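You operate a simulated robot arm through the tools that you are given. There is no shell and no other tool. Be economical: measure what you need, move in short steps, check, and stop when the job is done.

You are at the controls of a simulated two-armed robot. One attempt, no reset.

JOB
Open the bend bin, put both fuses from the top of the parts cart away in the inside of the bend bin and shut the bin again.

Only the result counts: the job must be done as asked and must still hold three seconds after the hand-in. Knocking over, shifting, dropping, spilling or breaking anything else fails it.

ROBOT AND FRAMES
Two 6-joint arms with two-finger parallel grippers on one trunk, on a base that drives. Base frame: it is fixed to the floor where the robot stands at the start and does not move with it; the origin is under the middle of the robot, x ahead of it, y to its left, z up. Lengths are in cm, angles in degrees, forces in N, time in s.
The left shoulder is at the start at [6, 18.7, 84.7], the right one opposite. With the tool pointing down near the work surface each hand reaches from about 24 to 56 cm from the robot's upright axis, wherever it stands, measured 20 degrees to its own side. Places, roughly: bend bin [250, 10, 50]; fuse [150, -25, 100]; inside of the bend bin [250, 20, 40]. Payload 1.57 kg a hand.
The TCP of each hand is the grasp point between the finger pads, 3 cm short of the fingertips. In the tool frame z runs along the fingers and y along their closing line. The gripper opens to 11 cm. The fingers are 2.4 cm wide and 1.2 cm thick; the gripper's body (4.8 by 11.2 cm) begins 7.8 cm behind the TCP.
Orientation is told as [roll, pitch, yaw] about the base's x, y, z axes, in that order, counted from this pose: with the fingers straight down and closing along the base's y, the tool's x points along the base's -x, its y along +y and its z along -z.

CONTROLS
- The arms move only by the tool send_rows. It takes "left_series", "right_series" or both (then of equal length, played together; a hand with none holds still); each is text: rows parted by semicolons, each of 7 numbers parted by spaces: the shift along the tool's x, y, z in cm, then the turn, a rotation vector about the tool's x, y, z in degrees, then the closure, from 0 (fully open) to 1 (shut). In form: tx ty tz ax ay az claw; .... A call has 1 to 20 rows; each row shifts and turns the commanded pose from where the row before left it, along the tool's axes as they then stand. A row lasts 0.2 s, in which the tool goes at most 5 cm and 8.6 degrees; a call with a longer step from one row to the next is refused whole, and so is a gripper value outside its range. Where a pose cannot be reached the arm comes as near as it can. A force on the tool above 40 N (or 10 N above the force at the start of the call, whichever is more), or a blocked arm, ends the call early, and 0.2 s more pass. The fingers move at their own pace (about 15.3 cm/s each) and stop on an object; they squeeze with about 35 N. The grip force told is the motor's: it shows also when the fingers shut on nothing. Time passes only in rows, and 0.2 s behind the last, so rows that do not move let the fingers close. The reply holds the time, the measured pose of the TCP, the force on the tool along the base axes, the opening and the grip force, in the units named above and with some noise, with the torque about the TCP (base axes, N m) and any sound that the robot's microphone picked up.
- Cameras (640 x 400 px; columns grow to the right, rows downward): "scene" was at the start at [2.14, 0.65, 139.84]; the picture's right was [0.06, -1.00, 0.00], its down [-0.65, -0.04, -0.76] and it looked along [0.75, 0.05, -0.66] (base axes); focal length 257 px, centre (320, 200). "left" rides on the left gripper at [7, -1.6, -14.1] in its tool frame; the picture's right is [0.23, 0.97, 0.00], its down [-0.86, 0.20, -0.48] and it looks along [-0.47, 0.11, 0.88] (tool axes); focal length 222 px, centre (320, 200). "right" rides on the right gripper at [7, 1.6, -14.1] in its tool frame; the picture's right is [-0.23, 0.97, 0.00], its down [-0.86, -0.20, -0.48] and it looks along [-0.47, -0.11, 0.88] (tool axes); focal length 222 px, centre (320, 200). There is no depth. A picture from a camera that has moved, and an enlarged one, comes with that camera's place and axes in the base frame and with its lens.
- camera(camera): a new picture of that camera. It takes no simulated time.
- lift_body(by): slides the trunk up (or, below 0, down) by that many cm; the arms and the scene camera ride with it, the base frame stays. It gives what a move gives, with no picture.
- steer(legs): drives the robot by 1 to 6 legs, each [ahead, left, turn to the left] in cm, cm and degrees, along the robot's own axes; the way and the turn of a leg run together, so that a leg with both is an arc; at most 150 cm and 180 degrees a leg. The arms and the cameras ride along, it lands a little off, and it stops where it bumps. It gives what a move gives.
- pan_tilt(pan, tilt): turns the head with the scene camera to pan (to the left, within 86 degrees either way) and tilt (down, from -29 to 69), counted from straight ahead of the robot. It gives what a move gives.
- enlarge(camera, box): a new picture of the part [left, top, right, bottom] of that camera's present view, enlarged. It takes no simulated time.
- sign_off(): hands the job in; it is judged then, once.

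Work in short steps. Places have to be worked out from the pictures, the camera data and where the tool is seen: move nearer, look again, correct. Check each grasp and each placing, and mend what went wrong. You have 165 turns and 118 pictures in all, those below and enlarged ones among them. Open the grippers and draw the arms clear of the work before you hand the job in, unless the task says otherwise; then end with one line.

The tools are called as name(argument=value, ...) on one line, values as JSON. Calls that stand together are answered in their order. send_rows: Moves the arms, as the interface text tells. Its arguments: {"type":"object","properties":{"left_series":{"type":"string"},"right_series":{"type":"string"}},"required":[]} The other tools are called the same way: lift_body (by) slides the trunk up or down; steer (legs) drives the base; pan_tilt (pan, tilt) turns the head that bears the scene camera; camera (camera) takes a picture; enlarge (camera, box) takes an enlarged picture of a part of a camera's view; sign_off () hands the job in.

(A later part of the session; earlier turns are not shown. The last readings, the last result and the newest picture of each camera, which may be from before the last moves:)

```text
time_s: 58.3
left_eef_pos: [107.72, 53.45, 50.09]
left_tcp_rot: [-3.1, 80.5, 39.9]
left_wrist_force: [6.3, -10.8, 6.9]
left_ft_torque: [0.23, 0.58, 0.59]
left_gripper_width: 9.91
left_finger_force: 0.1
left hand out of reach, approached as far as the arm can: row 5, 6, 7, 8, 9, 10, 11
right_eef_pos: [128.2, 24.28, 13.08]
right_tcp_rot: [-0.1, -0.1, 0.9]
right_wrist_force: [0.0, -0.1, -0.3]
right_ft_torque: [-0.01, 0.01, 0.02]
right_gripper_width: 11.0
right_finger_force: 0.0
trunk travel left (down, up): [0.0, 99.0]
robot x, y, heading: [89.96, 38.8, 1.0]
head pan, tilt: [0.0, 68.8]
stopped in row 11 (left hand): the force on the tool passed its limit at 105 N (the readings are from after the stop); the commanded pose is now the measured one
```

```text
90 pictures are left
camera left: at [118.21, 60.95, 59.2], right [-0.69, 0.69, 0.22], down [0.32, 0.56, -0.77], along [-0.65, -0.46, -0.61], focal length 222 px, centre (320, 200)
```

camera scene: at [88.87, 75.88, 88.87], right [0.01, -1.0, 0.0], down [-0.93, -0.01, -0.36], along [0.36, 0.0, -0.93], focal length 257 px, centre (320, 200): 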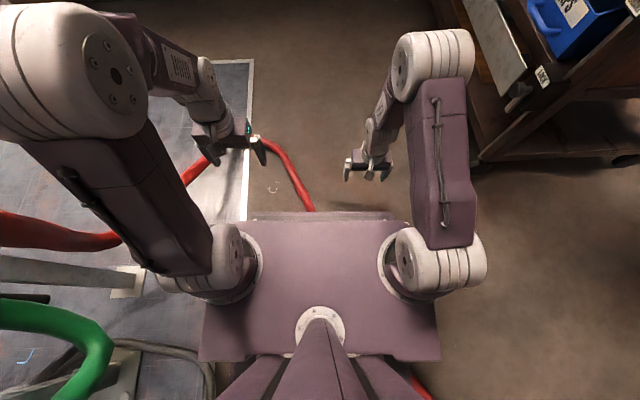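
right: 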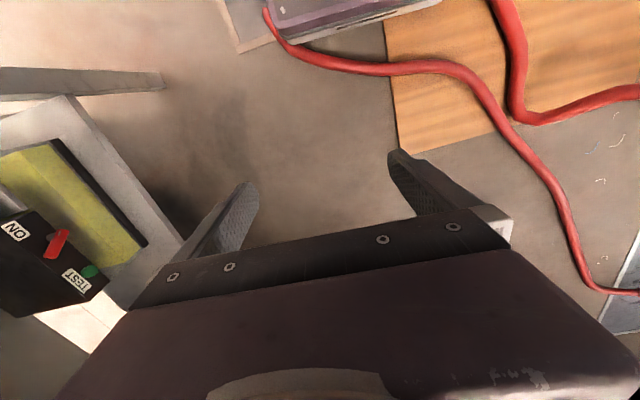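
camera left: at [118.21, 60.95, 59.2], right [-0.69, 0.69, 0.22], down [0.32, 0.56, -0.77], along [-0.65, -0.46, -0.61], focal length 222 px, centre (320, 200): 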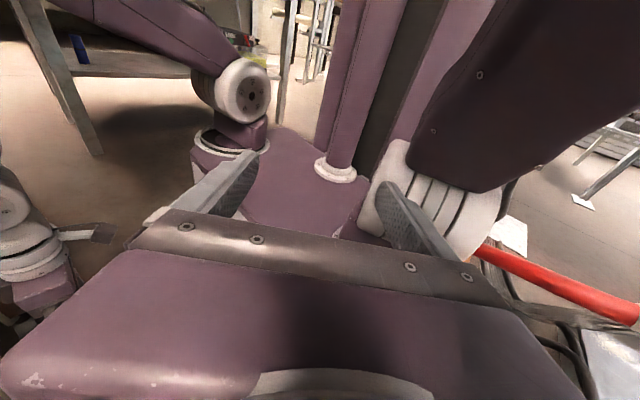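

I see a tall lift column behind the torso as well, so ducking under is not possible if the rope is solid. I restore the arm and explore whether there is a way around the rig's left side.

send_rows(left_series="0 0 -2 0 0 0 0;-3 0 0 0 -8 0 0;-3 0 0 0 -8 0 0;-3 0 0 0 -8 0 0;-3 0 0 0 -8 0 0;-3 0 0 0 -8 0 0;-3 0 0 0 -8 0 0;-3 0 0 0 -8 0 0;-3 0 0 0 -8 0 0;-3 0 0 0 -8 0 0;-3 0 0 0 -8 0 0;0 0 0 0 0 8.4 0;0 0 0 0 0 8.4 0;0 0 0 0 0 8.4 0;0 0 0 0 0 8.4 0;0 0 0 0 0 8.4 0")

steer(legs=[[-40, -10, 0]])

lift_body(by=40)

pan_tilt(pan=60, tilt=25)

camera(camera="scene")

```text
time_s: 58.6
left_eef_pos: [107.85, 53.46, 50.1]
left_tcp_rot: [-2.9, 81.1, 40.5]
left_wrist_force: [21.1, 4.8, 13.3]
left_ft_torque: [0.35, 0.71, -0.71]
left_gripper_width: 9.97
left_finger_force: 0.1
left hand out of reach, approached as far as the arm can: row 1
right_eef_pos: [128.19, 24.31, 13.05]
right_tcp_rot: [0.1, -0.1, 0.9]
right_wrist_force: [-0.1, 0.1, 0.1]
right_ft_torque: [0.02, 0.0, 0.0]
right_gripper_width: 11.0
right_finger_force: 0.0
trunk travel left (down, up): [0.0, 99.0]
robot x, y, heading: [89.99, 38.6, 1.3]
head pan, tilt: [0.0, 68.8]
stopped in row 1 (left hand): the force on the tool passed its limit at 59 N (the readings are from after the stop); the commanded pose is now the measured one
```

```text
time_s: 61.1
left_eef_pos: [67.61, 42.83, 49.99]
left_tcp_rot: [-2.7, 81.1, 40.8]
left_wrist_force: [7.0, -9.6, 4.7]
left_ft_torque: [0.11, 0.42, 0.45]
left_gripper_width: 9.95
left_finger_force: 0.0
right_eef_pos: [87.9, 13.89, 12.96]
right_tcp_rot: [0.0, -0.1, 1.3]
right_wrist_force: [1.2, 1.2, -0.7]
right_ft_torque: [0.0, 0.0, -0.01]
right_gripper_width: 10.98
right_finger_force: 0.0
trunk travel left (down, up): [0.0, 99.0]
robot x, y, heading: [49.65, 27.71, 1.4]
head pan, tilt: [0.0, 68.8]
```

```text
time_s: 65.0
left_eef_pos: [67.66, 42.85, 90.01]
left_tcp_rot: [-2.6, 81.0, 40.8]
left_wrist_force: [8.8, -7.7, 6.4]
left_ft_torque: [0.14, 0.37, 0.28]
left_gripper_width: 9.96
left_finger_force: 0.1
right_eef_pos: [87.97, 13.84, 52.89]
right_tcp_rot: [0.0, -0.1, 1.3]
right_wrist_force: [0.3, 0.4, 0.3]
right_ft_torque: [-0.01, 0.03, 0.04]
right_gripper_width: 11.01
right_finger_force: 0.2
trunk travel left (down, up): [-40.0, 59.0]
robot x, y, heading: [50.07, 27.9, 1.2]
head pan, tilt: [0.0, 68.8]
```

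```text
time_s: 66.3
left_eef_pos: [67.63, 42.85, 90.08]
left_tcp_rot: [-2.6, 80.9, 40.7]
left_wrist_force: [9.3, -7.0, 5.0]
left_ft_torque: [0.15, 0.36, 0.2]
left_gripper_width: 9.97
left_finger_force: 0.1
right_eef_pos: [88.05, 13.87, 52.96]
right_tcp_rot: [0.0, -0.1, 1.3]
right_wrist_force: [0.0, 0.1, -0.2]
right_ft_torque: [-0.01, 0.01, 0.02]
right_gripper_width: 10.99
right_finger_force: 0.0
trunk travel left (down, up): [-40.0, 59.0]
robot x, y, heading: [50.16, 27.55, 1.4]
head pan, tilt: [60.0, 25.0]
```

```text
89 pictures are left
camera scene: at [48.03, 35.88, 134.81], right [0.88, -0.48, 0.0], down [-0.2, -0.37, -0.91], along [0.44, 0.79, -0.42], focal length 257 px, centre (320, 200)
```

scene: 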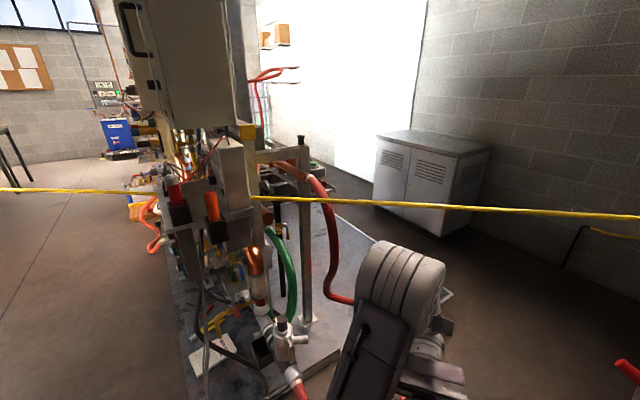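

The rope continues behind the rig further left. First I free the left hand (a finger presses on my own shoulder), following the force.

send_rows(left_series="0 -1.5 0 0 0 0 0;0 -1.5 0 0 0 0 0;0 0 -1.5 0 0 0 0;0 0 -1.5 0 0 0 0")

pan_tilt(pan=86, tilt=20)

camera(camera="scene")

camera(camera="left")

```text
time_s: 67.3
left_eef_pos: [70.9, 41.92, 88.74]
left_tcp_rot: [-2.8, 80.9, 40.9]
left_wrist_force: [0.6, -0.1, 0.8]
left_ft_torque: [0.02, -0.03, -0.01]
left_gripper_width: 10.98
left_finger_force: 0.1
left hand out of reach, approached as far as the arm can: row 3, 4
right_eef_pos: [87.94, 13.72, 52.92]
right_tcp_rot: [0.0, 0.0, 1.3]
right_wrist_force: [-0.5, -0.1, 0.6]
right_ft_torque: [-0.02, 0.05, 0.0]
right_gripper_width: 11.02
right_finger_force: 0.1
trunk travel left (down, up): [-40.0, 59.0]
robot x, y, heading: [49.86, 27.63, 1.3]
head pan, tilt: [60.0, 25.0]
```

```text
time_s: 68.2
left_eef_pos: [70.85, 41.81, 88.87]
left_tcp_rot: [-2.7, 80.9, 40.8]
left_wrist_force: [0.3, 0.7, -0.3]
left_ft_torque: [0.01, 0.01, 0.03]
left_gripper_width: 11.0
left_finger_force: 0.0
right_eef_pos: [88.1, 13.93, 53.07]
right_tcp_rot: [0.0, -0.2, 1.2]
right_wrist_force: [0.4, 0.3, -0.4]
right_ft_torque: [0.06, -0.04, 0.01]
right_gripper_width: 11.01
right_finger_force: 0.0
trunk travel left (down, up): [-40.0, 59.0]
robot x, y, heading: [50.06, 27.91, 1.0]
head pan, tilt: [85.9, 20.0]
```

```text
88 pictures are left
camera scene: at [44.06, 37.11, 135.62], right [1.0, -0.05, 0.0], down [-0.02, -0.34, -0.94], along [0.05, 0.94, -0.34], focal length 257 px, centre (320, 200)
```

scene: 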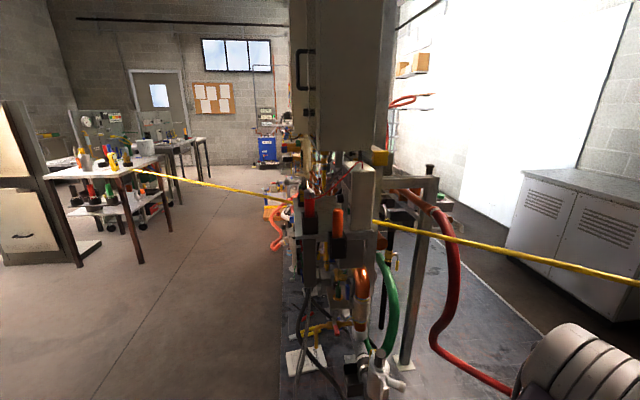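

```text
87 pictures are left
camera left: at [81.29, 49.49, 97.85], right [-0.7, 0.68, 0.22], down [0.31, 0.56, -0.77], along [-0.65, -0.47, -0.6], focal length 222 px, centre (320, 200)
```

left: 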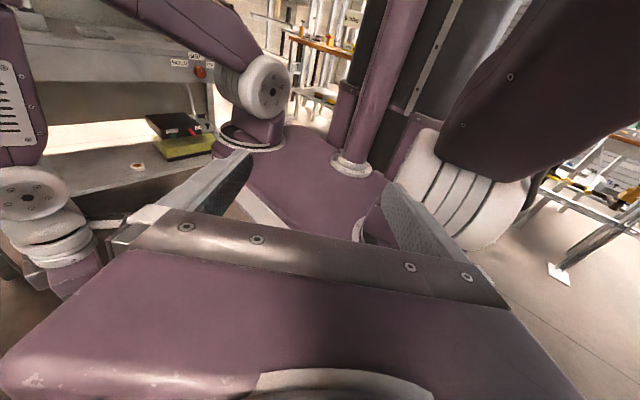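

The column is telescopic (outer sleeve ends at z≈89), so only the head matters. I pitch the left camera further up to see the head.

send_rows(left_series="2 0 -1 0 8 0 0;2 0 -1 0 8 0 0;2 0 -1 0 8 0 0;2 0 -1 0 8 0 0")

camera(camera="left")

```text
time_s: 69.2
left_eef_pos: [66.37, 40.23, 87.6]
left_tcp_rot: [-178.4, 68.4, -134.3]
left_wrist_force: [16.3, -23.7, 7.1]
left_ft_torque: [0.14, 0.23, 0.46]
left_gripper_width: 8.59
left_finger_force: 0.0
left hand out of reach, approached as far as the arm can: row 1, 2, 3, 4
right_eef_pos: [88.03, 13.83, 52.98]
right_tcp_rot: [0.1, 0.0, 1.2]
right_wrist_force: [0.1, -0.4, 0.8]
right_ft_torque: [0.02, -0.01, 0.01]
right_gripper_width: 10.99
right_finger_force: 0.1
trunk travel left (down, up): [-40.0, 59.0]
robot x, y, heading: [49.77, 27.72, 1.2]
head pan, tilt: [85.9, 20.0]
stopped in row 4 (left hand): the force on the tool passed its limit at 45 N (the readings are from after the stop); the commanded pose is now the measured one
```

```text
86 pictures are left
camera left: at [78.78, 50.04, 88.85], right [-0.62, 0.76, 0.2], down [-0.04, 0.23, -0.97], along [-0.78, -0.61, -0.11], focal length 222 px, centre (320, 200)
```

left: 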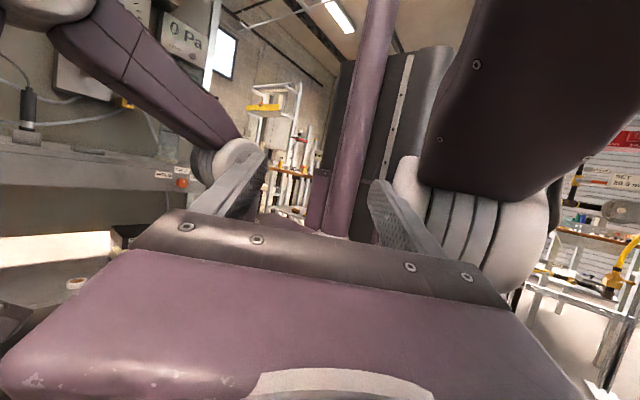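

The column top rides low; the mast is thin. I step the hand sideways off the shoulder and pitch up more to see the head at the mast's top.

send_rows(left_series="0 -2 0 0 0 0 0;0 -2 0 0 0 0 0;0 -2 0 0 0 0 0;0 -1 0 0 7 0 0;0 0 0 0 7 0 0;0 0 0 0 7 0 0;0 0 0 0 7 0 0")

camera(camera="left")

```text
time_s: 70.7
left_eef_pos: [65.09, 35.02, 84.96]
left_tcp_rot: [-179.5, 46.9, -135.4]
left_wrist_force: [19.7, -0.8, 9.5]
left_ft_torque: [0.72, -1.65, -1.56]
left_gripper_width: 11.02
left_finger_force: 0.1
left hand out of reach, approached as far as the arm can: row 1, 2, 3, 4, 5, 6, 7
right_eef_pos: [88.09, 13.78, 53.01]
right_tcp_rot: [0.0, -0.1, 1.3]
right_wrist_force: [-0.4, 0.2, -0.5]
right_ft_torque: [-0.01, 0.01, -0.01]
right_gripper_width: 10.99
right_finger_force: 0.0
trunk travel left (down, up): [-40.0, 59.0]
robot x, y, heading: [49.91, 28.1, 1.1]
head pan, tilt: [85.9, 20.0]
stopped in row 7 (left hand): the force on the tool passed its limit at 144 N (the readings are from after the stop); the commanded pose is now the measured one
```

```text
85 pictures are left
camera left: at [77.03, 44.37, 80.3], right [-0.57, 0.81, 0.16], down [-0.3, -0.02, -0.95], along [-0.76, -0.59, 0.26], focal length 222 px, centre (320, 200)
```

left: 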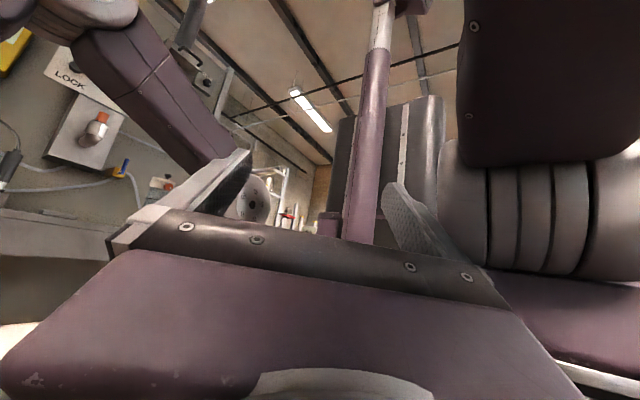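

The head sits just above the frame. I back the hand away outward and pitch slightly more, and set the head to the crossing pose.

pan_tilt(pan=0, tilt=69)

send_rows(left_series="1.5 0 -1.5 0 0 0 0;1.5 0 -1.5 0 0 0 0;1.5 0 -1.5 0 4 0 0;1.5 0 -1.5 0 5 0 0;0 0 0 0 5 0 0")

camera(camera="left")

```text
time_s: 72.2
left_eef_pos: [65.01, 34.99, 84.95]
left_tcp_rot: [-179.5, 46.9, -135.5]
left_wrist_force: [34.0, -1.1, 22.9]
left_ft_torque: [1.72, -2.77, -2.58]
left_gripper_width: 11.0
left_finger_force: 0.1
right_eef_pos: [88.16, 13.83, 53.04]
right_tcp_rot: [0.1, -0.2, 1.3]
right_wrist_force: [1.0, -0.4, 0.2]
right_ft_torque: [0.0, 0.02, 0.0]
right_gripper_width: 10.98
right_finger_force: 0.0
trunk travel left (down, up): [-40.0, 59.0]
robot x, y, heading: [49.82, 28.07, 1.4]
head pan, tilt: [0.0, 68.8]
```

```text
time_s: 72.6
left_eef_pos: [65.15, 35.33, 84.96]
left_tcp_rot: [-179.7, 46.6, -135.0]
left_wrist_force: [2.4, 0.9, 0.1]
left_ft_torque: [0.14, -0.16, -0.17]
left_gripper_width: 11.0
left_finger_force: 0.1
left hand out of reach, approached as far as the arm can: row 1
right_eef_pos: [88.02, 13.86, 53.02]
right_tcp_rot: [-0.1, -0.1, 1.4]
right_wrist_force: [-0.4, 0.2, 0.9]
right_ft_torque: [0.01, -0.02, -0.01]
right_gripper_width: 10.99
right_finger_force: 0.0
trunk travel left (down, up): [-40.0, 59.0]
robot x, y, heading: [50.06, 27.99, 1.3]
head pan, tilt: [0.0, 68.8]
stopped in row 1 (left hand): the force on the tool passed its limit at 78 N (the readings are from after the stop); the commanded pose is now the measured one
```

```text
84 pictures are left
camera left: at [77.03, 44.66, 80.28], right [-0.57, 0.8, 0.16], down [-0.31, -0.03, -0.95], along [-0.76, -0.6, 0.26], focal length 222 px, centre (320, 200)
```

left: 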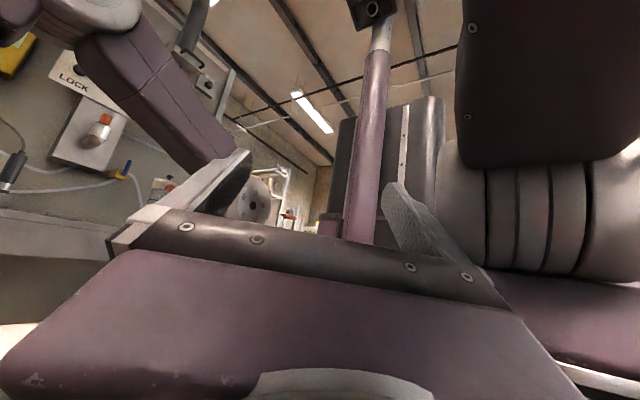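

The head is a small box with the lens. To see its top I swing the fingers further up and outward about the wrist.

send_rows(left_series="2 0 0 0 0 0 0;2.3 0 0 0 6 0 0;2.3 0 0 0 6 0 0;2.3 0 0 0 6 0 0;2.3 0 0 0 6 0 0;2.3 0 0 0 6 0 0")

camera(camera="left")

```text
time_s: 73.1
left_eef_pos: [64.71, 36.53, 86.19]
left_tcp_rot: [-179.8, 45.3, -133.9]
left_wrist_force: [12.5, -8.7, 6.1]
left_ft_torque: [0.32, 0.23, -0.38]
left_gripper_width: 9.68
left_finger_force: 0.1
left hand out of reach, approached as far as the arm can: row 1, 2
right_eef_pos: [88.08, 13.81, 52.97]
right_tcp_rot: [0.1, -0.1, 1.3]
right_wrist_force: [-0.4, 0.3, -0.5]
right_ft_torque: [-0.01, 0.01, 0.02]
right_gripper_width: 10.99
right_finger_force: 0.0
trunk travel left (down, up): [-40.0, 59.0]
robot x, y, heading: [50.04, 27.8, 1.0]
head pan, tilt: [0.0, 68.8]
stopped in row 2 (left hand): the force on the tool passed its limit at 122 N (the readings are from after the stop); the commanded pose is now the measured one
```

```text
83 pictures are left
camera left: at [76.26, 46.13, 81.16], right [-0.59, 0.79, 0.16], down [-0.32, -0.05, -0.94], along [-0.74, -0.61, 0.29], focal length 222 px, centre (320, 200)
```

left: 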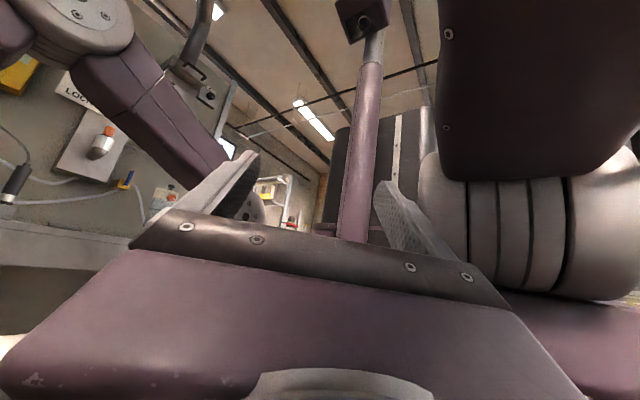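

The head is a box about 9 cm across; its top may or may not clear the rope. I now bring the left arm back to its normal pose.

send_rows(left_series="0 -1.5 0 0 0 0 0;0 -1 0 0 0 0 0;0 0 -1 0 -6 0 0;-2 0 -1 0 -8 0 0;-2.5 0 0 0 -8 0 0;-2.5 0 0 0 -8 0 0;-3 0 0 0 -8 0 0;-3 0 0 0 -8 0 0;-3 0 0 0 -8 0 0;-3 0 0 0 -8 0 0")

```text
time_s: 74.3
left_eef_pos: [64.59, 36.46, 82.5]
left_tcp_rot: [179.8, 62.8, -134.7]
left_wrist_force: [8.6, 0.2, 7.9]
left_ft_torque: [0.63, -0.58, -0.77]
left_gripper_width: 10.99
left_finger_force: 0.0
left hand out of reach, approached as far as the arm can: row 1, 2
right_eef_pos: [88.09, 13.85, 52.98]
right_tcp_rot: [0.0, -0.1, 1.3]
right_wrist_force: [-0.4, -0.1, 0.0]
right_ft_torque: [-0.01, -0.04, -0.01]
right_gripper_width: 11.01
right_finger_force: 0.0
trunk travel left (down, up): [-40.0, 59.0]
robot x, y, heading: [49.63, 27.63, 1.3]
head pan, tilt: [0.0, 68.8]
stopped in row 5 (left hand): the force on the tool passed its limit at 81 N (the readings are from after the stop); the commanded pose is now the measured one
```

Still touching; I pull straight back and up along the force.

send_rows(left_series="1 0 -1 0 0 0 0;0.5 0 -2 0 0 0 0;0 0 -2.5 0 0 0 0;0 0 -2.5 0 0 0 0;0 0 -2.5 0 -8 0 0;0 0 0 0 -8 0 0;0 0 0 0 -8 0 0;0 0 0 0 -8 0 0;0 0 0 0 -8 0 0;0 0 0 0 -8 0 0;0 0 0 0 -8 0 0")

```text
time_s: 76.8
left_eef_pos: [70.23, 43.03, 79.06]
left_tcp_rot: [0.7, 62.3, 46.3]
left_wrist_force: [0.5, 0.7, 0.7]
left_ft_torque: [0.02, 0.11, 0.0]
left_gripper_width: 10.96
left_finger_force: 0.0
left hand out of reach, approached as far as the arm can: row 4
right_eef_pos: [88.09, 13.84, 52.96]
right_tcp_rot: [-0.1, -0.1, 1.2]
right_wrist_force: [-0.3, 0.2, 0.7]
right_ft_torque: [0.0, 0.0, -0.02]
right_gripper_width: 11.02
right_finger_force: 0.0
trunk travel left (down, up): [-40.0, 59.0]
robot x, y, heading: [50.11, 28.05, 1.1]
head pan, tilt: [0.0, 68.8]
stopped in row 11 (left hand): the force on the tool passed its limit at 42 N (the readings are from after the stop); the commanded pose is now the measured one
```

Continuing outward while unpitching.

send_rows(left_series="0 0 -2.5 0 0 0 0;0 0 -2.5 0 0 0 0;0 0 -2.5 0 0 0 0;-2 0 -1 0 -8 0 0;-2 0 -1 0 -8 0 0;-2 0 0 0 -8 0 0;-2 0 0 0 -8 0 0;-2 0 0 0 -8 0 0;0 0 0 0 -8 0 0;0 0 0 0 -8 0 0;0 0 0 0 -6 0 0;0 0 0 0 0 8.3 0;0 0 0 0 0 8.3 0;0 0 0 0 0 8.3 0;0 0 0 0 0 8.3 0;0 0 0 0 0 8.3 0;0 0 0 0 0 4 0")

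camera(camera="left")

```text
time_s: 80.4
left_eef_pos: [80.67, 53.86, 76.68]
left_tcp_rot: [0.2, 0.2, 0.0]
left_wrist_force: [0.4, -0.1, 0.1]
left_ft_torque: [0.0, 0.03, 0.02]
left_gripper_width: 11.04
left_finger_force: 0.0
right_eef_pos: [88.07, 13.84, 52.91]
right_tcp_rot: [0.1, -0.1, 1.3]
right_wrist_force: [0.8, 0.5, -0.3]
right_ft_torque: [0.02, 0.0, 0.03]
right_gripper_width: 11.01
right_finger_force: 0.1
trunk travel left (down, up): [-40.0, 59.0]
robot x, y, heading: [49.82, 28.11, 0.9]
head pan, tilt: [0.0, 68.8]
```

```text
82 pictures are left
camera left: at [73.82, 52.19, 90.69], right [-0.23, 0.97, 0.0], down [0.86, 0.2, 0.47], along [0.46, 0.11, -0.88], focal length 222 px, centre (320, 200)
```

left: 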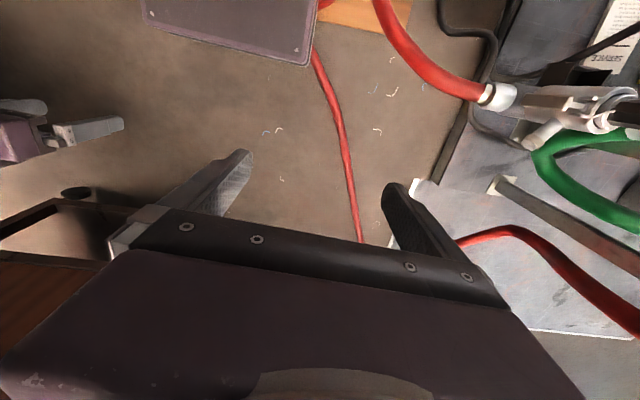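

The arm is restored. The earlier bump was the rig's slab (edge y≈103). I lower the trunk again and take the corridor at y≈66, approaching the rope slowly.

lift_body(by=-40)

steer(legs=[[35, 38, -1], [25, 0, 0]])

pan_tilt(pan=0, tilt=-10)

camera(camera="scene")

```text
time_s: 84.2
left_eef_pos: [80.76, 53.94, 36.61]
left_tcp_rot: [0.2, 0.2, 0.2]
left_wrist_force: [-0.1, -0.2, -0.8]
left_ft_torque: [0.0, 0.0, -0.01]
left_gripper_width: 10.98
left_finger_force: 0.1
right_eef_pos: [88.01, 13.82, 12.98]
right_tcp_rot: [0.0, -0.1, 1.3]
right_wrist_force: [-0.1, 0.4, 0.0]
right_ft_torque: [0.02, 0.02, 0.02]
right_gripper_width: 10.96
right_finger_force: 0.1
trunk travel left (down, up): [0.0, 99.0]
robot x, y, heading: [49.92, 27.76, 1.4]
head pan, tilt: [0.0, 68.8]
```

```text
time_s: 88.6
left_eef_pos: [140.54, 91.07, 36.53]
left_tcp_rot: [0.2, 0.2, -0.9]
left_wrist_force: [-0.7, 0.8, 0.4]
left_ft_torque: [-0.02, 0.04, 0.0]
left_gripper_width: 11.0
left_finger_force: 0.1
right_eef_pos: [147.24, 51.01, 12.94]
right_tcp_rot: [-0.1, -0.2, 0.4]
right_wrist_force: [0.1, 0.3, 0.0]
right_ft_torque: [0.02, -0.01, -0.01]
right_gripper_width: 11.0
right_finger_force: 0.0
trunk travel left (down, up): [0.0, 99.0]
robot x, y, heading: [109.47, 65.81, 0.4]
head pan, tilt: [0.0, 68.8]
```

```text
time_s: 90.2
left_eef_pos: [140.56, 91.07, 36.58]
left_tcp_rot: [0.2, 0.3, -0.8]
left_wrist_force: [1.0, -0.5, -0.7]
left_ft_torque: [0.03, 0.04, 0.0]
left_gripper_width: 10.99
left_finger_force: 0.1
right_eef_pos: [147.34, 51.13, 12.89]
right_tcp_rot: [0.0, -0.1, 0.3]
right_wrist_force: [-0.1, 0.4, -0.5]
right_ft_torque: [-0.02, 0.02, -0.01]
right_gripper_width: 11.01
right_finger_force: 0.1
trunk travel left (down, up): [0.0, 99.0]
robot x, y, heading: [109.17, 65.81, 0.3]
head pan, tilt: [0.0, -10.0]
```

```text
81 pictures are left
camera scene: at [111.48, 65.73, 100.37], right [0.01, -1.0, 0.0], down [0.17, 0.0, -0.98], along [0.98, 0.0, 0.17], focal length 257 px, centre (320, 200)
```

scene: 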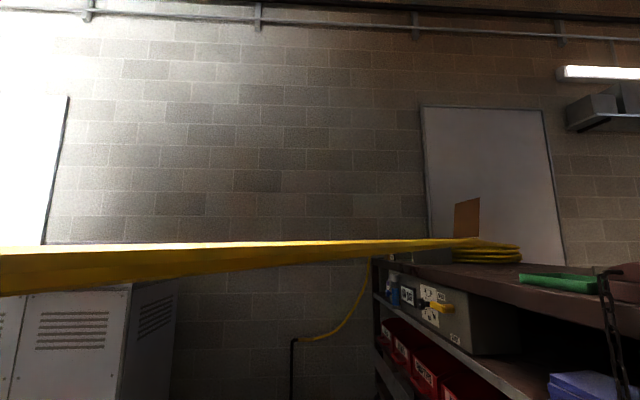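

Ahead the rope's centre is at z≈100.2, bottom ≈99.3. I tilt the head down fully and creep forward to see whether anything bumps.

pan_tilt(pan=0, tilt=69)

steer(legs=[[10, 0, 0], [4, 0, 0], [4, 0, 0], [4, 0, 0], [4, 0, 0], [4, 0, 0]])

```text
time_s: 91.7
left_eef_pos: [140.54, 91.07, 36.68]
left_tcp_rot: [0.2, 0.3, -0.8]
left_wrist_force: [-0.3, 0.5, 0.0]
left_ft_torque: [0.01, -0.03, -0.02]
left_gripper_width: 10.99
left_finger_force: 0.0
right_eef_pos: [147.32, 50.99, 12.93]
right_tcp_rot: [0.0, -0.1, 0.3]
right_wrist_force: [0.4, -0.9, 0.4]
right_ft_torque: [0.0, 0.01, 0.0]
right_gripper_width: 10.99
right_finger_force: 0.0
trunk travel left (down, up): [0.0, 99.0]
robot x, y, heading: [109.51, 65.69, 0.2]
head pan, tilt: [0.0, 68.8]
```

```text
time_s: 95.2
left_eef_pos: [170.51, 91.16, 36.5]
left_tcp_rot: [0.3, 0.3, -0.9]
left_wrist_force: [0.8, 0.0, 0.0]
left_ft_torque: [0.03, 0.0, 0.01]
left_gripper_width: 11.0
left_finger_force: 0.1
right_eef_pos: [177.14, 50.9, 12.9]
right_tcp_rot: [0.0, -0.2, 0.3]
right_wrist_force: [0.3, 0.3, 0.6]
right_ft_torque: [0.0, 0.02, -0.04]
right_gripper_width: 10.99
right_finger_force: 0.0
trunk travel left (down, up): [0.0, 99.0]
robot x, y, heading: [139.4, 65.61, 0.4]
head pan, tilt: [0.0, 68.8]
```

No bump with the head right under the rope. I continue forward.

steer(legs=[[4, 0, 0], [4, 0, 0], [8, 0, 0], [20, 0, 0], [20, 4, 0]])

pan_tilt(pan=0, tilt=20)

camera(camera="scene")

```text
time_s: 99.7
left_eef_pos: [226.38, 95.34, 36.52]
left_tcp_rot: [0.2, 0.3, -1.0]
left_wrist_force: [1.0, -0.6, 0.1]
left_ft_torque: [-0.01, 0.01, -0.01]
left_gripper_width: 11.02
left_finger_force: 0.1
right_eef_pos: [232.95, 55.21, 12.95]
right_tcp_rot: [0.1, -0.2, 0.0]
right_wrist_force: [0.7, -0.6, 0.4]
right_ft_torque: [-0.02, 0.0, -0.01]
right_gripper_width: 10.97
right_finger_force: 0.1
trunk travel left (down, up): [0.0, 99.0]
robot x, y, heading: [195.28, 70.16, 0.5]
head pan, tilt: [0.0, 68.8]
```

```text
time_s: 100.8
left_eef_pos: [226.4, 95.27, 36.59]
left_tcp_rot: [0.2, 0.3, -0.9]
left_wrist_force: [0.0, -0.4, 0.0]
left_ft_torque: [-0.01, 0.0, 0.05]
left_gripper_width: 10.98
left_finger_force: 0.1
right_eef_pos: [232.82, 55.11, 12.91]
right_tcp_rot: [-0.1, -0.1, 0.1]
right_wrist_force: [0.4, -1.6, 0.3]
right_ft_torque: [0.0, 0.01, -0.01]
right_gripper_width: 10.98
right_finger_force: 0.0
trunk travel left (down, up): [0.0, 99.0]
robot x, y, heading: [194.95, 69.97, 0.1]
head pan, tilt: [0.0, 20.0]
```

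```text
80 pictures are left
camera scene: at [198.06, 70.0, 95.62], right [0.0, -1.0, 0.0], down [-0.34, 0.0, -0.94], along [0.94, 0.0, -0.34], focal length 257 px, centre (320, 200)
```

scene: 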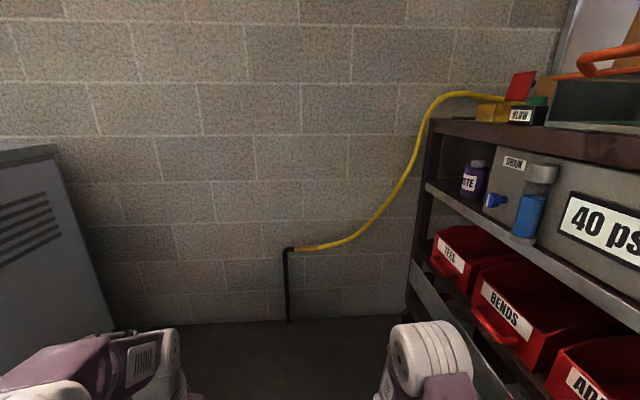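

Crossed cleanly. The "BENDS" bin is second from the far end, label at about (249, 24, 49). I drive up beside it and turn to face it.

steer(legs=[[37, 10, 0], [0, 0, -90]])

pan_tilt(pan=10, tilt=35)

camera(camera="scene")

```text
time_s: 107.0
left_eef_pos: [258.85, 49.33, 36.51]
left_tcp_rot: [0.2, 0.3, -89.3]
left_wrist_force: [0.4, 0.1, -0.4]
left_ft_torque: [-0.01, 0.0, -0.01]
left_gripper_width: 10.99
left_finger_force: 0.1
right_eef_pos: [218.92, 41.54, 12.97]
right_tcp_rot: [0.0, -0.1, -88.1]
right_wrist_force: [0.2, -0.5, 0.4]
right_ft_torque: [0.01, 0.04, 0.03]
right_gripper_width: 10.99
right_finger_force: 0.1
trunk travel left (down, up): [0.0, 99.0]
robot x, y, heading: [232.47, 79.94, -88.1]
head pan, tilt: [0.0, 20.0]
```

```text
time_s: 107.8
left_eef_pos: [258.71, 49.36, 36.68]
left_tcp_rot: [0.2, 0.2, -89.1]
left_wrist_force: [0.2, -0.1, 1.0]
left_ft_torque: [0.0, 0.02, -0.02]
left_gripper_width: 10.97
left_finger_force: 0.0
right_eef_pos: [218.96, 41.53, 12.9]
right_tcp_rot: [-0.1, -0.2, -88.0]
right_wrist_force: [-0.3, 0.2, 0.6]
right_ft_torque: [-0.03, 0.02, -0.02]
right_gripper_width: 11.0
right_finger_force: 0.1
trunk travel left (down, up): [0.0, 99.0]
robot x, y, heading: [232.49, 80.07, -88.3]
head pan, tilt: [10.0, 35.0]
```

```text
79 pictures are left
camera scene: at [233.75, 77.35, 93.25], right [-0.98, -0.21, 0.0], down [-0.12, 0.56, -0.82], along [0.17, -0.8, -0.57], focal length 257 px, centre (320, 200)
```

scene: 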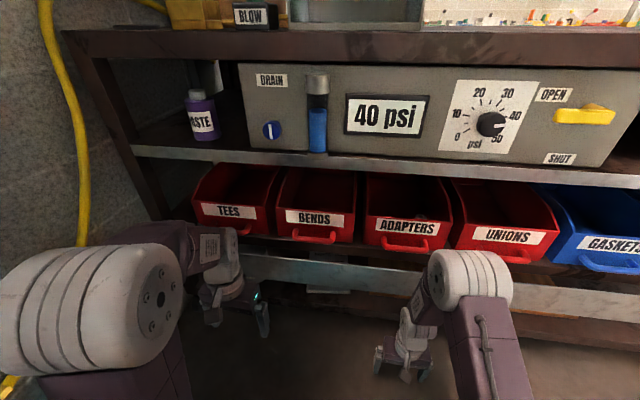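

The BENDS bin is clear. I zoom in for its handle and rim.

enlarge(camera="scene", box=[240, 140, 400, 260])

```text
3.33 times, centred on (320, 200) of scene
camera zoom: at [233.75, 77.35, 93.25], right [-0.98, -0.21, 0.0], down [-0.12, 0.56, -0.82], along [0.17, -0.8, -0.57], focal length 856 px, centre (320, 200)
```

zoom: 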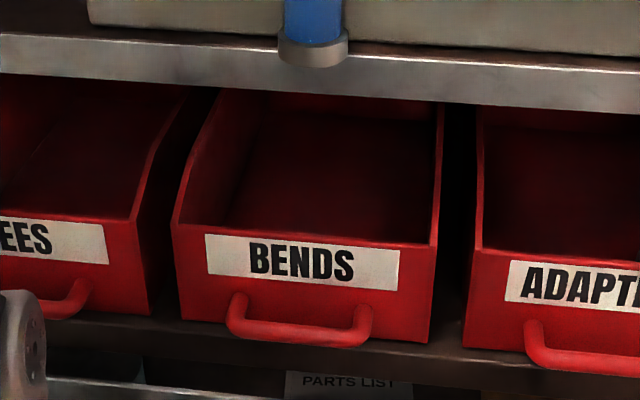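

The handle bar is at about y 30, z 46, x 241–252. I raise the trunk by 25, then orient the left hand: fingers forward-down, closing vertically across the bar.

lift_body(by=25)

send_rows(left_series="0 0 0 0 0 8.3 0.3;0 0 0 0 0 8.3 0.5;0 0 0 0 0 8.3 0.5;0 0 0 0 0 8.3 0.5;0 0 0 0 0 8.3 0.5;0 0 0 0 0 8.3 0.5;0 0 0 0 0 8.3 0.5;0 0 0 0 0 8.3 0.5;0 0 0 0 0 8.3 0.5;0 0 0 0 0 8.3 0.5;0 0 0 0 0 8.3 0.5")

send_rows(left_series="-1 0 0 -8 0 0 0.5;-1 0 0 -8 0 0 0.5;-1 0 0 -8 0 0 0.5;-1 0 0 -8 0 0 0.5;-2 0 0 -8 0 0 0.5;-2 0 0 -8 0 0 0.5;-2 0 0 -8 0 0 0.5;-2 0 0 -8 0 0 0.5")

camera(camera="left")

camera(camera="scene")

```text
time_s: 110.4
left_eef_pos: [258.9, 49.36, 61.64]
left_tcp_rot: [0.2, 0.2, -89.1]
left_wrist_force: [0.0, 0.8, 0.2]
left_ft_torque: [0.03, 0.0, -0.01]
left_gripper_width: 11.0
left_finger_force: 0.1
right_eef_pos: [218.86, 41.66, 37.92]
right_tcp_rot: [0.0, -0.1, -88.1]
right_wrist_force: [-0.2, 1.0, -0.3]
right_ft_torque: [-0.01, -0.02, 0.01]
right_gripper_width: 10.99
right_finger_force: 0.0
trunk travel left (down, up): [-25.0, 74.0]
robot x, y, heading: [232.66, 80.15, -88.0]
head pan, tilt: [10.0, 35.0]
```

```text
time_s: 112.8
left_eef_pos: [258.75, 49.29, 61.58]
left_tcp_rot: [-0.3, 0.2, 179.4]
left_wrist_force: [0.8, 0.2, -0.4]
left_ft_torque: [-0.01, 0.02, 0.01]
left_gripper_width: 5.5
left_finger_force: 0.0
right_eef_pos: [218.96, 41.46, 38.0]
right_tcp_rot: [0.0, -0.1, -88.1]
right_wrist_force: [-0.7, -0.3, 0.0]
right_ft_torque: [-0.01, 0.01, 0.0]
right_gripper_width: 11.01
right_finger_force: 0.0
trunk travel left (down, up): [-25.0, 74.0]
robot x, y, heading: [232.08, 79.73, -88.1]
head pan, tilt: [10.0, 35.0]
```

```text
time_s: 114.6
left_eef_pos: [250.97, 38.82, 72.87]
left_tcp_rot: [53.8, 1.1, -179.3]
left_wrist_force: [-0.4, -0.2, 0.4]
left_ft_torque: [0.0, 0.0, 0.02]
left_gripper_width: 5.52
left_finger_force: 0.1
left hand out of reach, approached as far as the arm can: row 3, 4, 5, 6, 7, 8
right_eef_pos: [218.88, 41.56, 37.82]
right_tcp_rot: [0.0, -0.1, -88.0]
right_wrist_force: [0.3, -0.5, 0.3]
right_ft_torque: [0.01, 0.03, -0.03]
right_gripper_width: 11.02
right_finger_force: 0.0
trunk travel left (down, up): [-25.0, 74.0]
robot x, y, heading: [232.45, 79.7, -88.1]
head pan, tilt: [10.0, 35.0]
```

```text
77 pictures are left
camera left: at [257.64, 51.22, 79.97], right [0.22, -0.57, 0.79], down [-0.87, 0.26, 0.43], along [-0.45, -0.78, -0.44], focal length 222 px, centre (320, 200)
```

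left: 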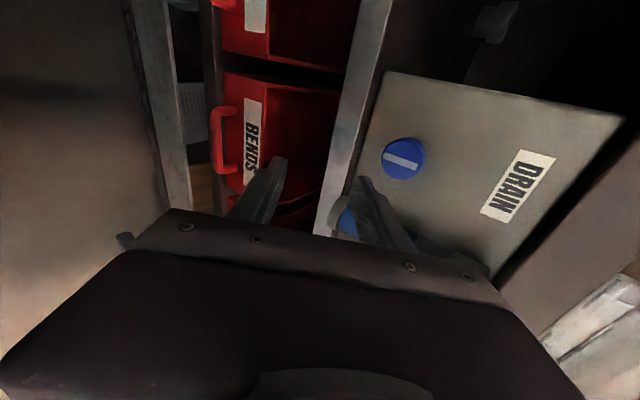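

```text
76 pictures are left
camera scene: at [233.74, 77.37, 118.24], right [-0.98, -0.21, 0.0], down [-0.12, 0.56, -0.82], along [0.17, -0.8, -0.57], focal length 257 px, centre (320, 200)
```

scene: 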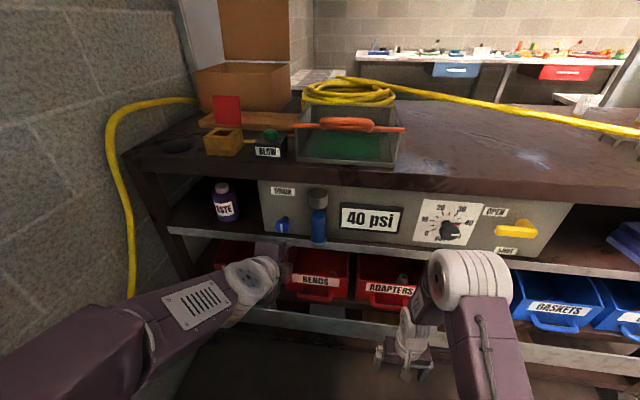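

The hand is at (251, 39, 73), above target. I move it down along the base z toward the handle level, staying in front of the shelf.

send_rows(left_series="-0.8 -3.2 2.4 0 0 0 0.5;-0.8 -3.2 2.4 0 0 0 0.5;-0.8 -3.2 2.4 0 0 0 0.5;-0.8 -3.2 2.4 0 0 0 0.5;-0.8 -3.2 2.4 0 0 0 0.5;-0.8 -1.6 1.2 0 0 0 0.5")

camera(camera="left")

```text
time_s: 116.0
left_eef_pos: [245.75, 33.2, 53.36]
left_tcp_rot: [53.5, 1.1, -179.3]
left_wrist_force: [0.3, 0.1, 0.1]
left_ft_torque: [0.01, 0.0, -0.02]
left_gripper_width: 5.5
left_finger_force: 0.0
left hand out of reach, approached as far as the arm can: row 1, 2, 3, 4
right_eef_pos: [218.84, 41.46, 37.96]
right_tcp_rot: [0.1, -0.2, -88.1]
right_wrist_force: [-0.4, 0.2, 0.4]
right_ft_torque: [-0.01, 0.01, -0.02]
right_gripper_width: 10.99
right_finger_force: 0.1
trunk travel left (down, up): [-25.0, 74.0]
robot x, y, heading: [232.42, 79.85, -87.9]
head pan, tilt: [10.0, 35.0]
```

```text
75 pictures are left
camera left: at [252.46, 45.62, 60.49], right [0.22, -0.58, 0.79], down [-0.87, 0.26, 0.43], along [-0.45, -0.78, -0.44], focal length 222 px, centre (320, 200)
```

left: 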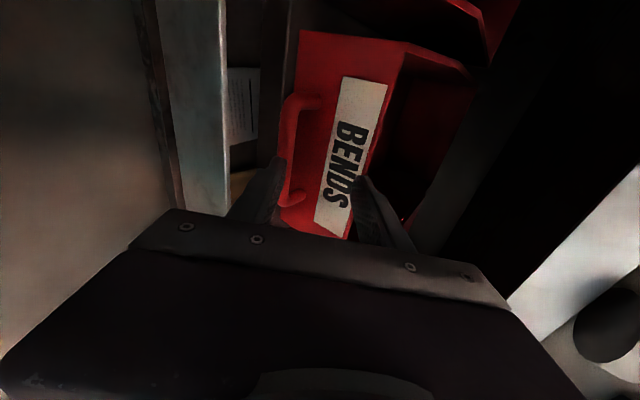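

Triangulated bar ≈ (246.3, 30, 46.6). I shift down along the closing line and advance so the bar lies between the finger ends.

send_rows(left_series="0.2 -1.8 0 0 0 0 0.62;0.2 -1.7 0 0 0 0 0.65;0 0 1.5 0 0 0 0.65;0 0 1.5 0 0 0 0.65;0 0 1.5 0 0 0 0.65")

camera(camera="left")

```text
time_s: 117.0
left_eef_pos: [245.91, 31.65, 51.95]
left_tcp_rot: [53.6, 1.2, -179.5]
left_wrist_force: [-1.2, 13.3, 14.7]
left_ft_torque: [0.44, -0.12, 0.09]
left_gripper_width: 3.51
left_finger_force: 0.0
left hand out of reach, approached as far as the arm can: row 1, 2
right_eef_pos: [218.88, 41.71, 38.05]
right_tcp_rot: [0.0, -0.2, -88.0]
right_wrist_force: [-0.3, 0.5, -0.3]
right_ft_torque: [0.0, 0.01, 0.01]
right_gripper_width: 11.0
right_finger_force: 0.1
trunk travel left (down, up): [-25.0, 74.0]
robot x, y, heading: [232.37, 80.09, -88.1]
head pan, tilt: [10.0, 35.0]
stopped in row 4 (left hand): the force on the tool passed its limit at 47 N (the readings are from after the stop); the commanded pose is now the measured one
```

```text
74 pictures are left
camera left: at [252.51, 44.04, 59.03], right [0.22, -0.58, 0.79], down [-0.87, 0.26, 0.43], along [-0.45, -0.78, -0.44], focal length 222 px, centre (320, 200)
```

left: 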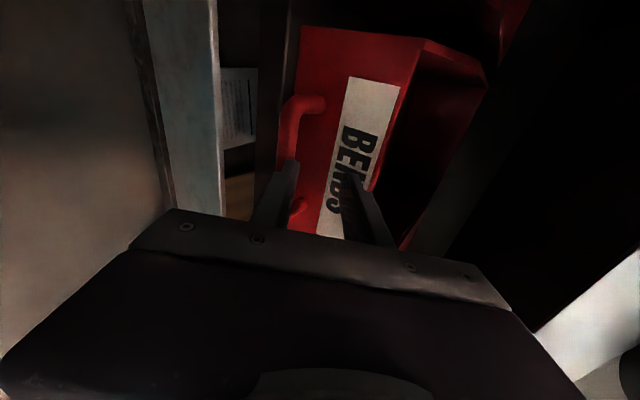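

The downward shift was not reachable and the lower finger touched the bar. I back off and instead lower the whole trunk by 4.

send_rows(left_series="0 0 -1.5 0 0 0 0.6;0 0 -1.5 0 0 0 0.6")

lift_body(by=-4)

camera(camera="left")

```text
time_s: 117.6
left_eef_pos: [245.95, 33.77, 53.64]
left_tcp_rot: [53.4, 1.2, -179.4]
left_wrist_force: [0.5, -0.2, 0.1]
left_ft_torque: [-0.01, -0.03, 0.01]
left_gripper_width: 4.4
left_finger_force: 0.0
right_eef_pos: [218.96, 41.4, 37.86]
right_tcp_rot: [0.0, -0.1, -88.1]
right_wrist_force: [0.5, -0.1, 0.1]
right_ft_torque: [-0.03, 0.01, -0.01]
right_gripper_width: 11.01
right_finger_force: 0.0
trunk travel left (down, up): [-25.0, 74.0]
robot x, y, heading: [232.4, 80.02, -88.1]
head pan, tilt: [10.0, 35.0]
```

```text
time_s: 118.4
left_eef_pos: [245.76, 33.77, 49.63]
left_tcp_rot: [53.3, 1.2, -179.4]
left_wrist_force: [0.2, -1.0, 0.0]
left_ft_torque: [-0.02, 0.01, 0.02]
left_gripper_width: 4.39
left_finger_force: 0.1
right_eef_pos: [218.88, 41.56, 34.09]
right_tcp_rot: [0.0, -0.1, -88.1]
right_wrist_force: [-0.4, 0.3, 0.1]
right_ft_torque: [0.0, 0.0, 0.02]
right_gripper_width: 11.03
right_finger_force: 0.0
trunk travel left (down, up): [-21.0, 78.0]
robot x, y, heading: [232.42, 80.02, -88.0]
head pan, tilt: [10.0, 35.0]
```

```text
73 pictures are left
camera left: at [252.54, 46.18, 56.83], right [0.22, -0.58, 0.79], down [-0.87, 0.26, 0.43], along [-0.45, -0.77, -0.45], focal length 222 px, centre (320, 200)
```

left: 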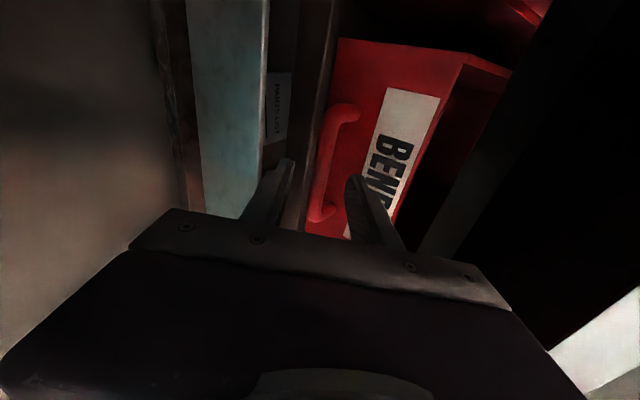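

The bar now lies between the fingers. I advance and close.

send_rows(left_series="0 0 1.5 0 0 0 0.6;0 0 1.5 0 0 0 0.6")

camera(camera="left")

```text
time_s: 119.0
left_eef_pos: [245.73, 31.47, 47.96]
left_tcp_rot: [53.4, 1.2, -179.3]
left_wrist_force: [-2.2, 17.1, 11.1]
left_ft_torque: [-0.66, -0.11, 0.14]
left_gripper_width: 4.32
left_finger_force: 0.1
right_eef_pos: [218.83, 41.54, 34.11]
right_tcp_rot: [0.0, -0.3, -88.0]
right_wrist_force: [0.1, -0.8, 0.6]
right_ft_torque: [0.01, 0.01, 0.0]
right_gripper_width: 10.98
right_finger_force: 0.1
trunk travel left (down, up): [-21.0, 78.0]
robot x, y, heading: [232.81, 80.06, -88.0]
head pan, tilt: [10.0, 35.0]
```

```text
72 pictures are left
camera left: at [252.47, 43.87, 55.12], right [0.22, -0.58, 0.79], down [-0.87, 0.26, 0.43], along [-0.45, -0.77, -0.45], focal length 222 px, centre (320, 200)
```

left: 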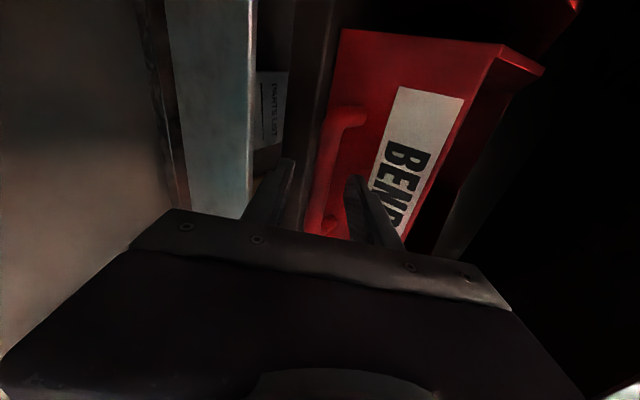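

Light contact with the face; the bar is between the fingers. I close.

send_rows(left_series="0 0 -0.3 0 0 0 1;0 0 0 0 0 0 1;0 0 0 0 0 0 1")

```text
time_s: 119.8
left_eef_pos: [245.8, 31.69, 47.93]
left_tcp_rot: [53.2, 1.1, -179.4]
left_wrist_force: [-4.3, -1.2, -7.8]
left_ft_torque: [0.02, 0.67, 0.5]
left_gripper_width: 1.55
left_finger_force: 31.4
right_eef_pos: [218.9, 41.35, 33.84]
right_tcp_rot: [0.1, -0.1, -88.1]
right_wrist_force: [0.6, 1.1, 0.7]
right_ft_torque: [0.01, 0.02, 0.01]
right_gripper_width: 10.97
right_finger_force: 0.1
trunk travel left (down, up): [-21.0, 78.0]
robot x, y, heading: [232.62, 79.74, -88.4]
head pan, tilt: [10.0, 35.0]
```

Grip on the handle holds (1.55 cm). I pull by driving back a few cm and check.

steer(legs=[[-5, 0, 0]])

camera(camera="scene")

```text
time_s: 120.7
left_eef_pos: [245.5, 36.58, 48.03]
left_tcp_rot: [53.1, 1.2, -179.7]
left_wrist_force: [-20.2, -2.9, -12.9]
left_ft_torque: [-0.01, 1.09, -0.13]
left_gripper_width: 1.57
left_finger_force: 31.0
right_eef_pos: [218.65, 46.41, 33.98]
right_tcp_rot: [0.1, -0.1, -88.1]
right_wrist_force: [0.4, 0.4, -0.1]
right_ft_torque: [0.01, 0.0, -0.02]
right_gripper_width: 10.99
right_finger_force: 0.0
trunk travel left (down, up): [-21.0, 78.0]
robot x, y, heading: [232.29, 84.93, -88.2]
head pan, tilt: [10.0, 35.0]
```

```text
71 pictures are left
camera scene: at [233.47, 82.18, 114.23], right [-0.98, -0.21, 0.0], down [-0.12, 0.56, -0.82], along [0.17, -0.8, -0.57], focal length 257 px, centre (320, 200)
```

scene: 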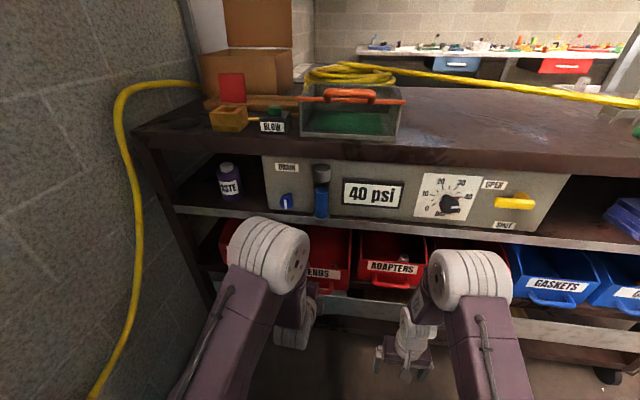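

The bin follows. I pull further, compensating the slight sideways drift.

steer(legs=[[-7, 0.5, 0]])

steer(legs=[[-6, 0.3, 0]])

camera(camera="left")

```text
time_s: 121.7
left_eef_pos: [245.52, 43.75, 48.0]
left_tcp_rot: [53.3, 1.2, -179.9]
left_wrist_force: [-26.6, -3.2, -3.7]
left_ft_torque: [-0.06, 0.91, 0.08]
left_gripper_width: 1.6
left_finger_force: 31.2
right_eef_pos: [218.95, 53.6, 34.03]
right_tcp_rot: [0.1, -0.1, -88.1]
right_wrist_force: [0.9, 0.8, -0.2]
right_ft_torque: [-0.02, 0.01, 0.03]
right_gripper_width: 11.01
right_finger_force: 0.0
trunk travel left (down, up): [-21.0, 78.0]
robot x, y, heading: [232.33, 92.02, -88.3]
head pan, tilt: [10.0, 35.0]
```

```text
time_s: 122.7
left_eef_pos: [245.58, 49.58, 48.05]
left_tcp_rot: [53.4, 1.2, -179.9]
left_wrist_force: [-26.1, -2.7, -1.6]
left_ft_torque: [-0.05, 0.94, 0.06]
left_gripper_width: 1.62
left_finger_force: 31.7
right_eef_pos: [219.01, 59.57, 33.87]
right_tcp_rot: [0.1, -0.1, -88.1]
right_wrist_force: [-0.4, -0.4, 0.0]
right_ft_torque: [0.0, 0.01, -0.02]
right_gripper_width: 11.02
right_finger_force: 0.1
trunk travel left (down, up): [-21.0, 78.0]
robot x, y, heading: [232.32, 98.09, -88.1]
head pan, tilt: [10.0, 35.0]
```

```text
70 pictures are left
camera left: at [252.45, 61.93, 55.24], right [0.21, -0.58, 0.79], down [-0.86, 0.26, 0.43], along [-0.46, -0.77, -0.45], focal length 222 px, centre (320, 200)
```

left: 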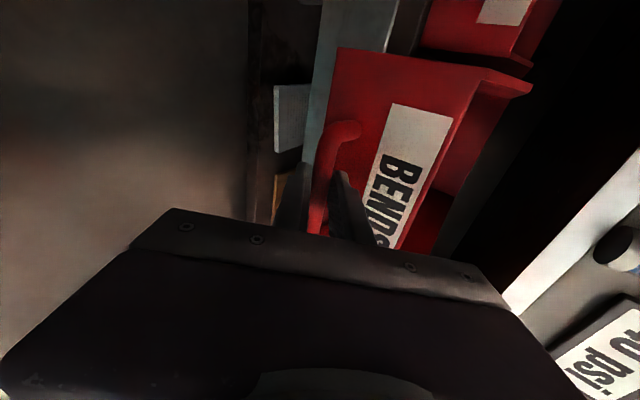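

The bin is out about 18 cm, enough to drop fuses in. I release the handle and back the hand off.

send_rows(left_series="0 0 0 0 0 0 0.6;0 0 0 0 0 0 0.6;0 0 -2.5 0 0 0 0.6;0 0 -3 0 0 0 0.6;0 0 -3 0 0 0 0.6")

camera(camera="left")

```text
time_s: 123.9
left_eef_pos: [243.78, 52.61, 52.13]
left_tcp_rot: [53.4, 1.0, -179.8]
left_wrist_force: [0.3, 0.3, -0.3]
left_ft_torque: [-0.01, -0.04, 0.02]
left_gripper_width: 4.42
left_finger_force: 0.0
left hand out of reach, approached as far as the arm can: row 4, 5
right_eef_pos: [219.1, 59.52, 34.01]
right_tcp_rot: [0.0, -0.2, -88.0]
right_wrist_force: [0.5, -0.4, -0.3]
right_ft_torque: [0.0, -0.01, 0.01]
right_gripper_width: 11.0
right_finger_force: 0.2
trunk travel left (down, up): [-21.0, 78.0]
robot x, y, heading: [232.17, 97.92, -88.0]
head pan, tilt: [10.0, 35.0]
```

```text
69 pictures are left
camera left: at [250.68, 64.9, 59.3], right [0.21, -0.58, 0.79], down [-0.86, 0.26, 0.43], along [-0.46, -0.77, -0.45], focal length 222 px, centre (320, 200)
```

left: 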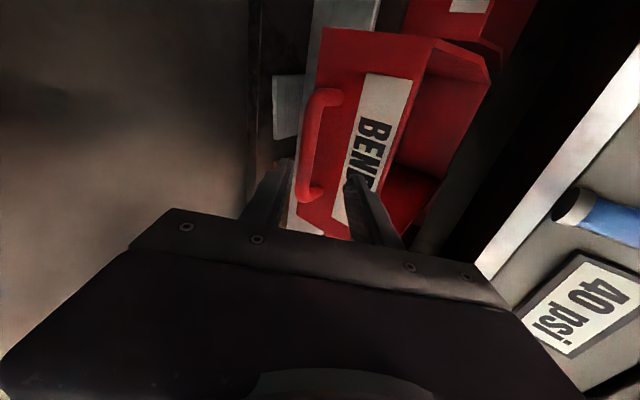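

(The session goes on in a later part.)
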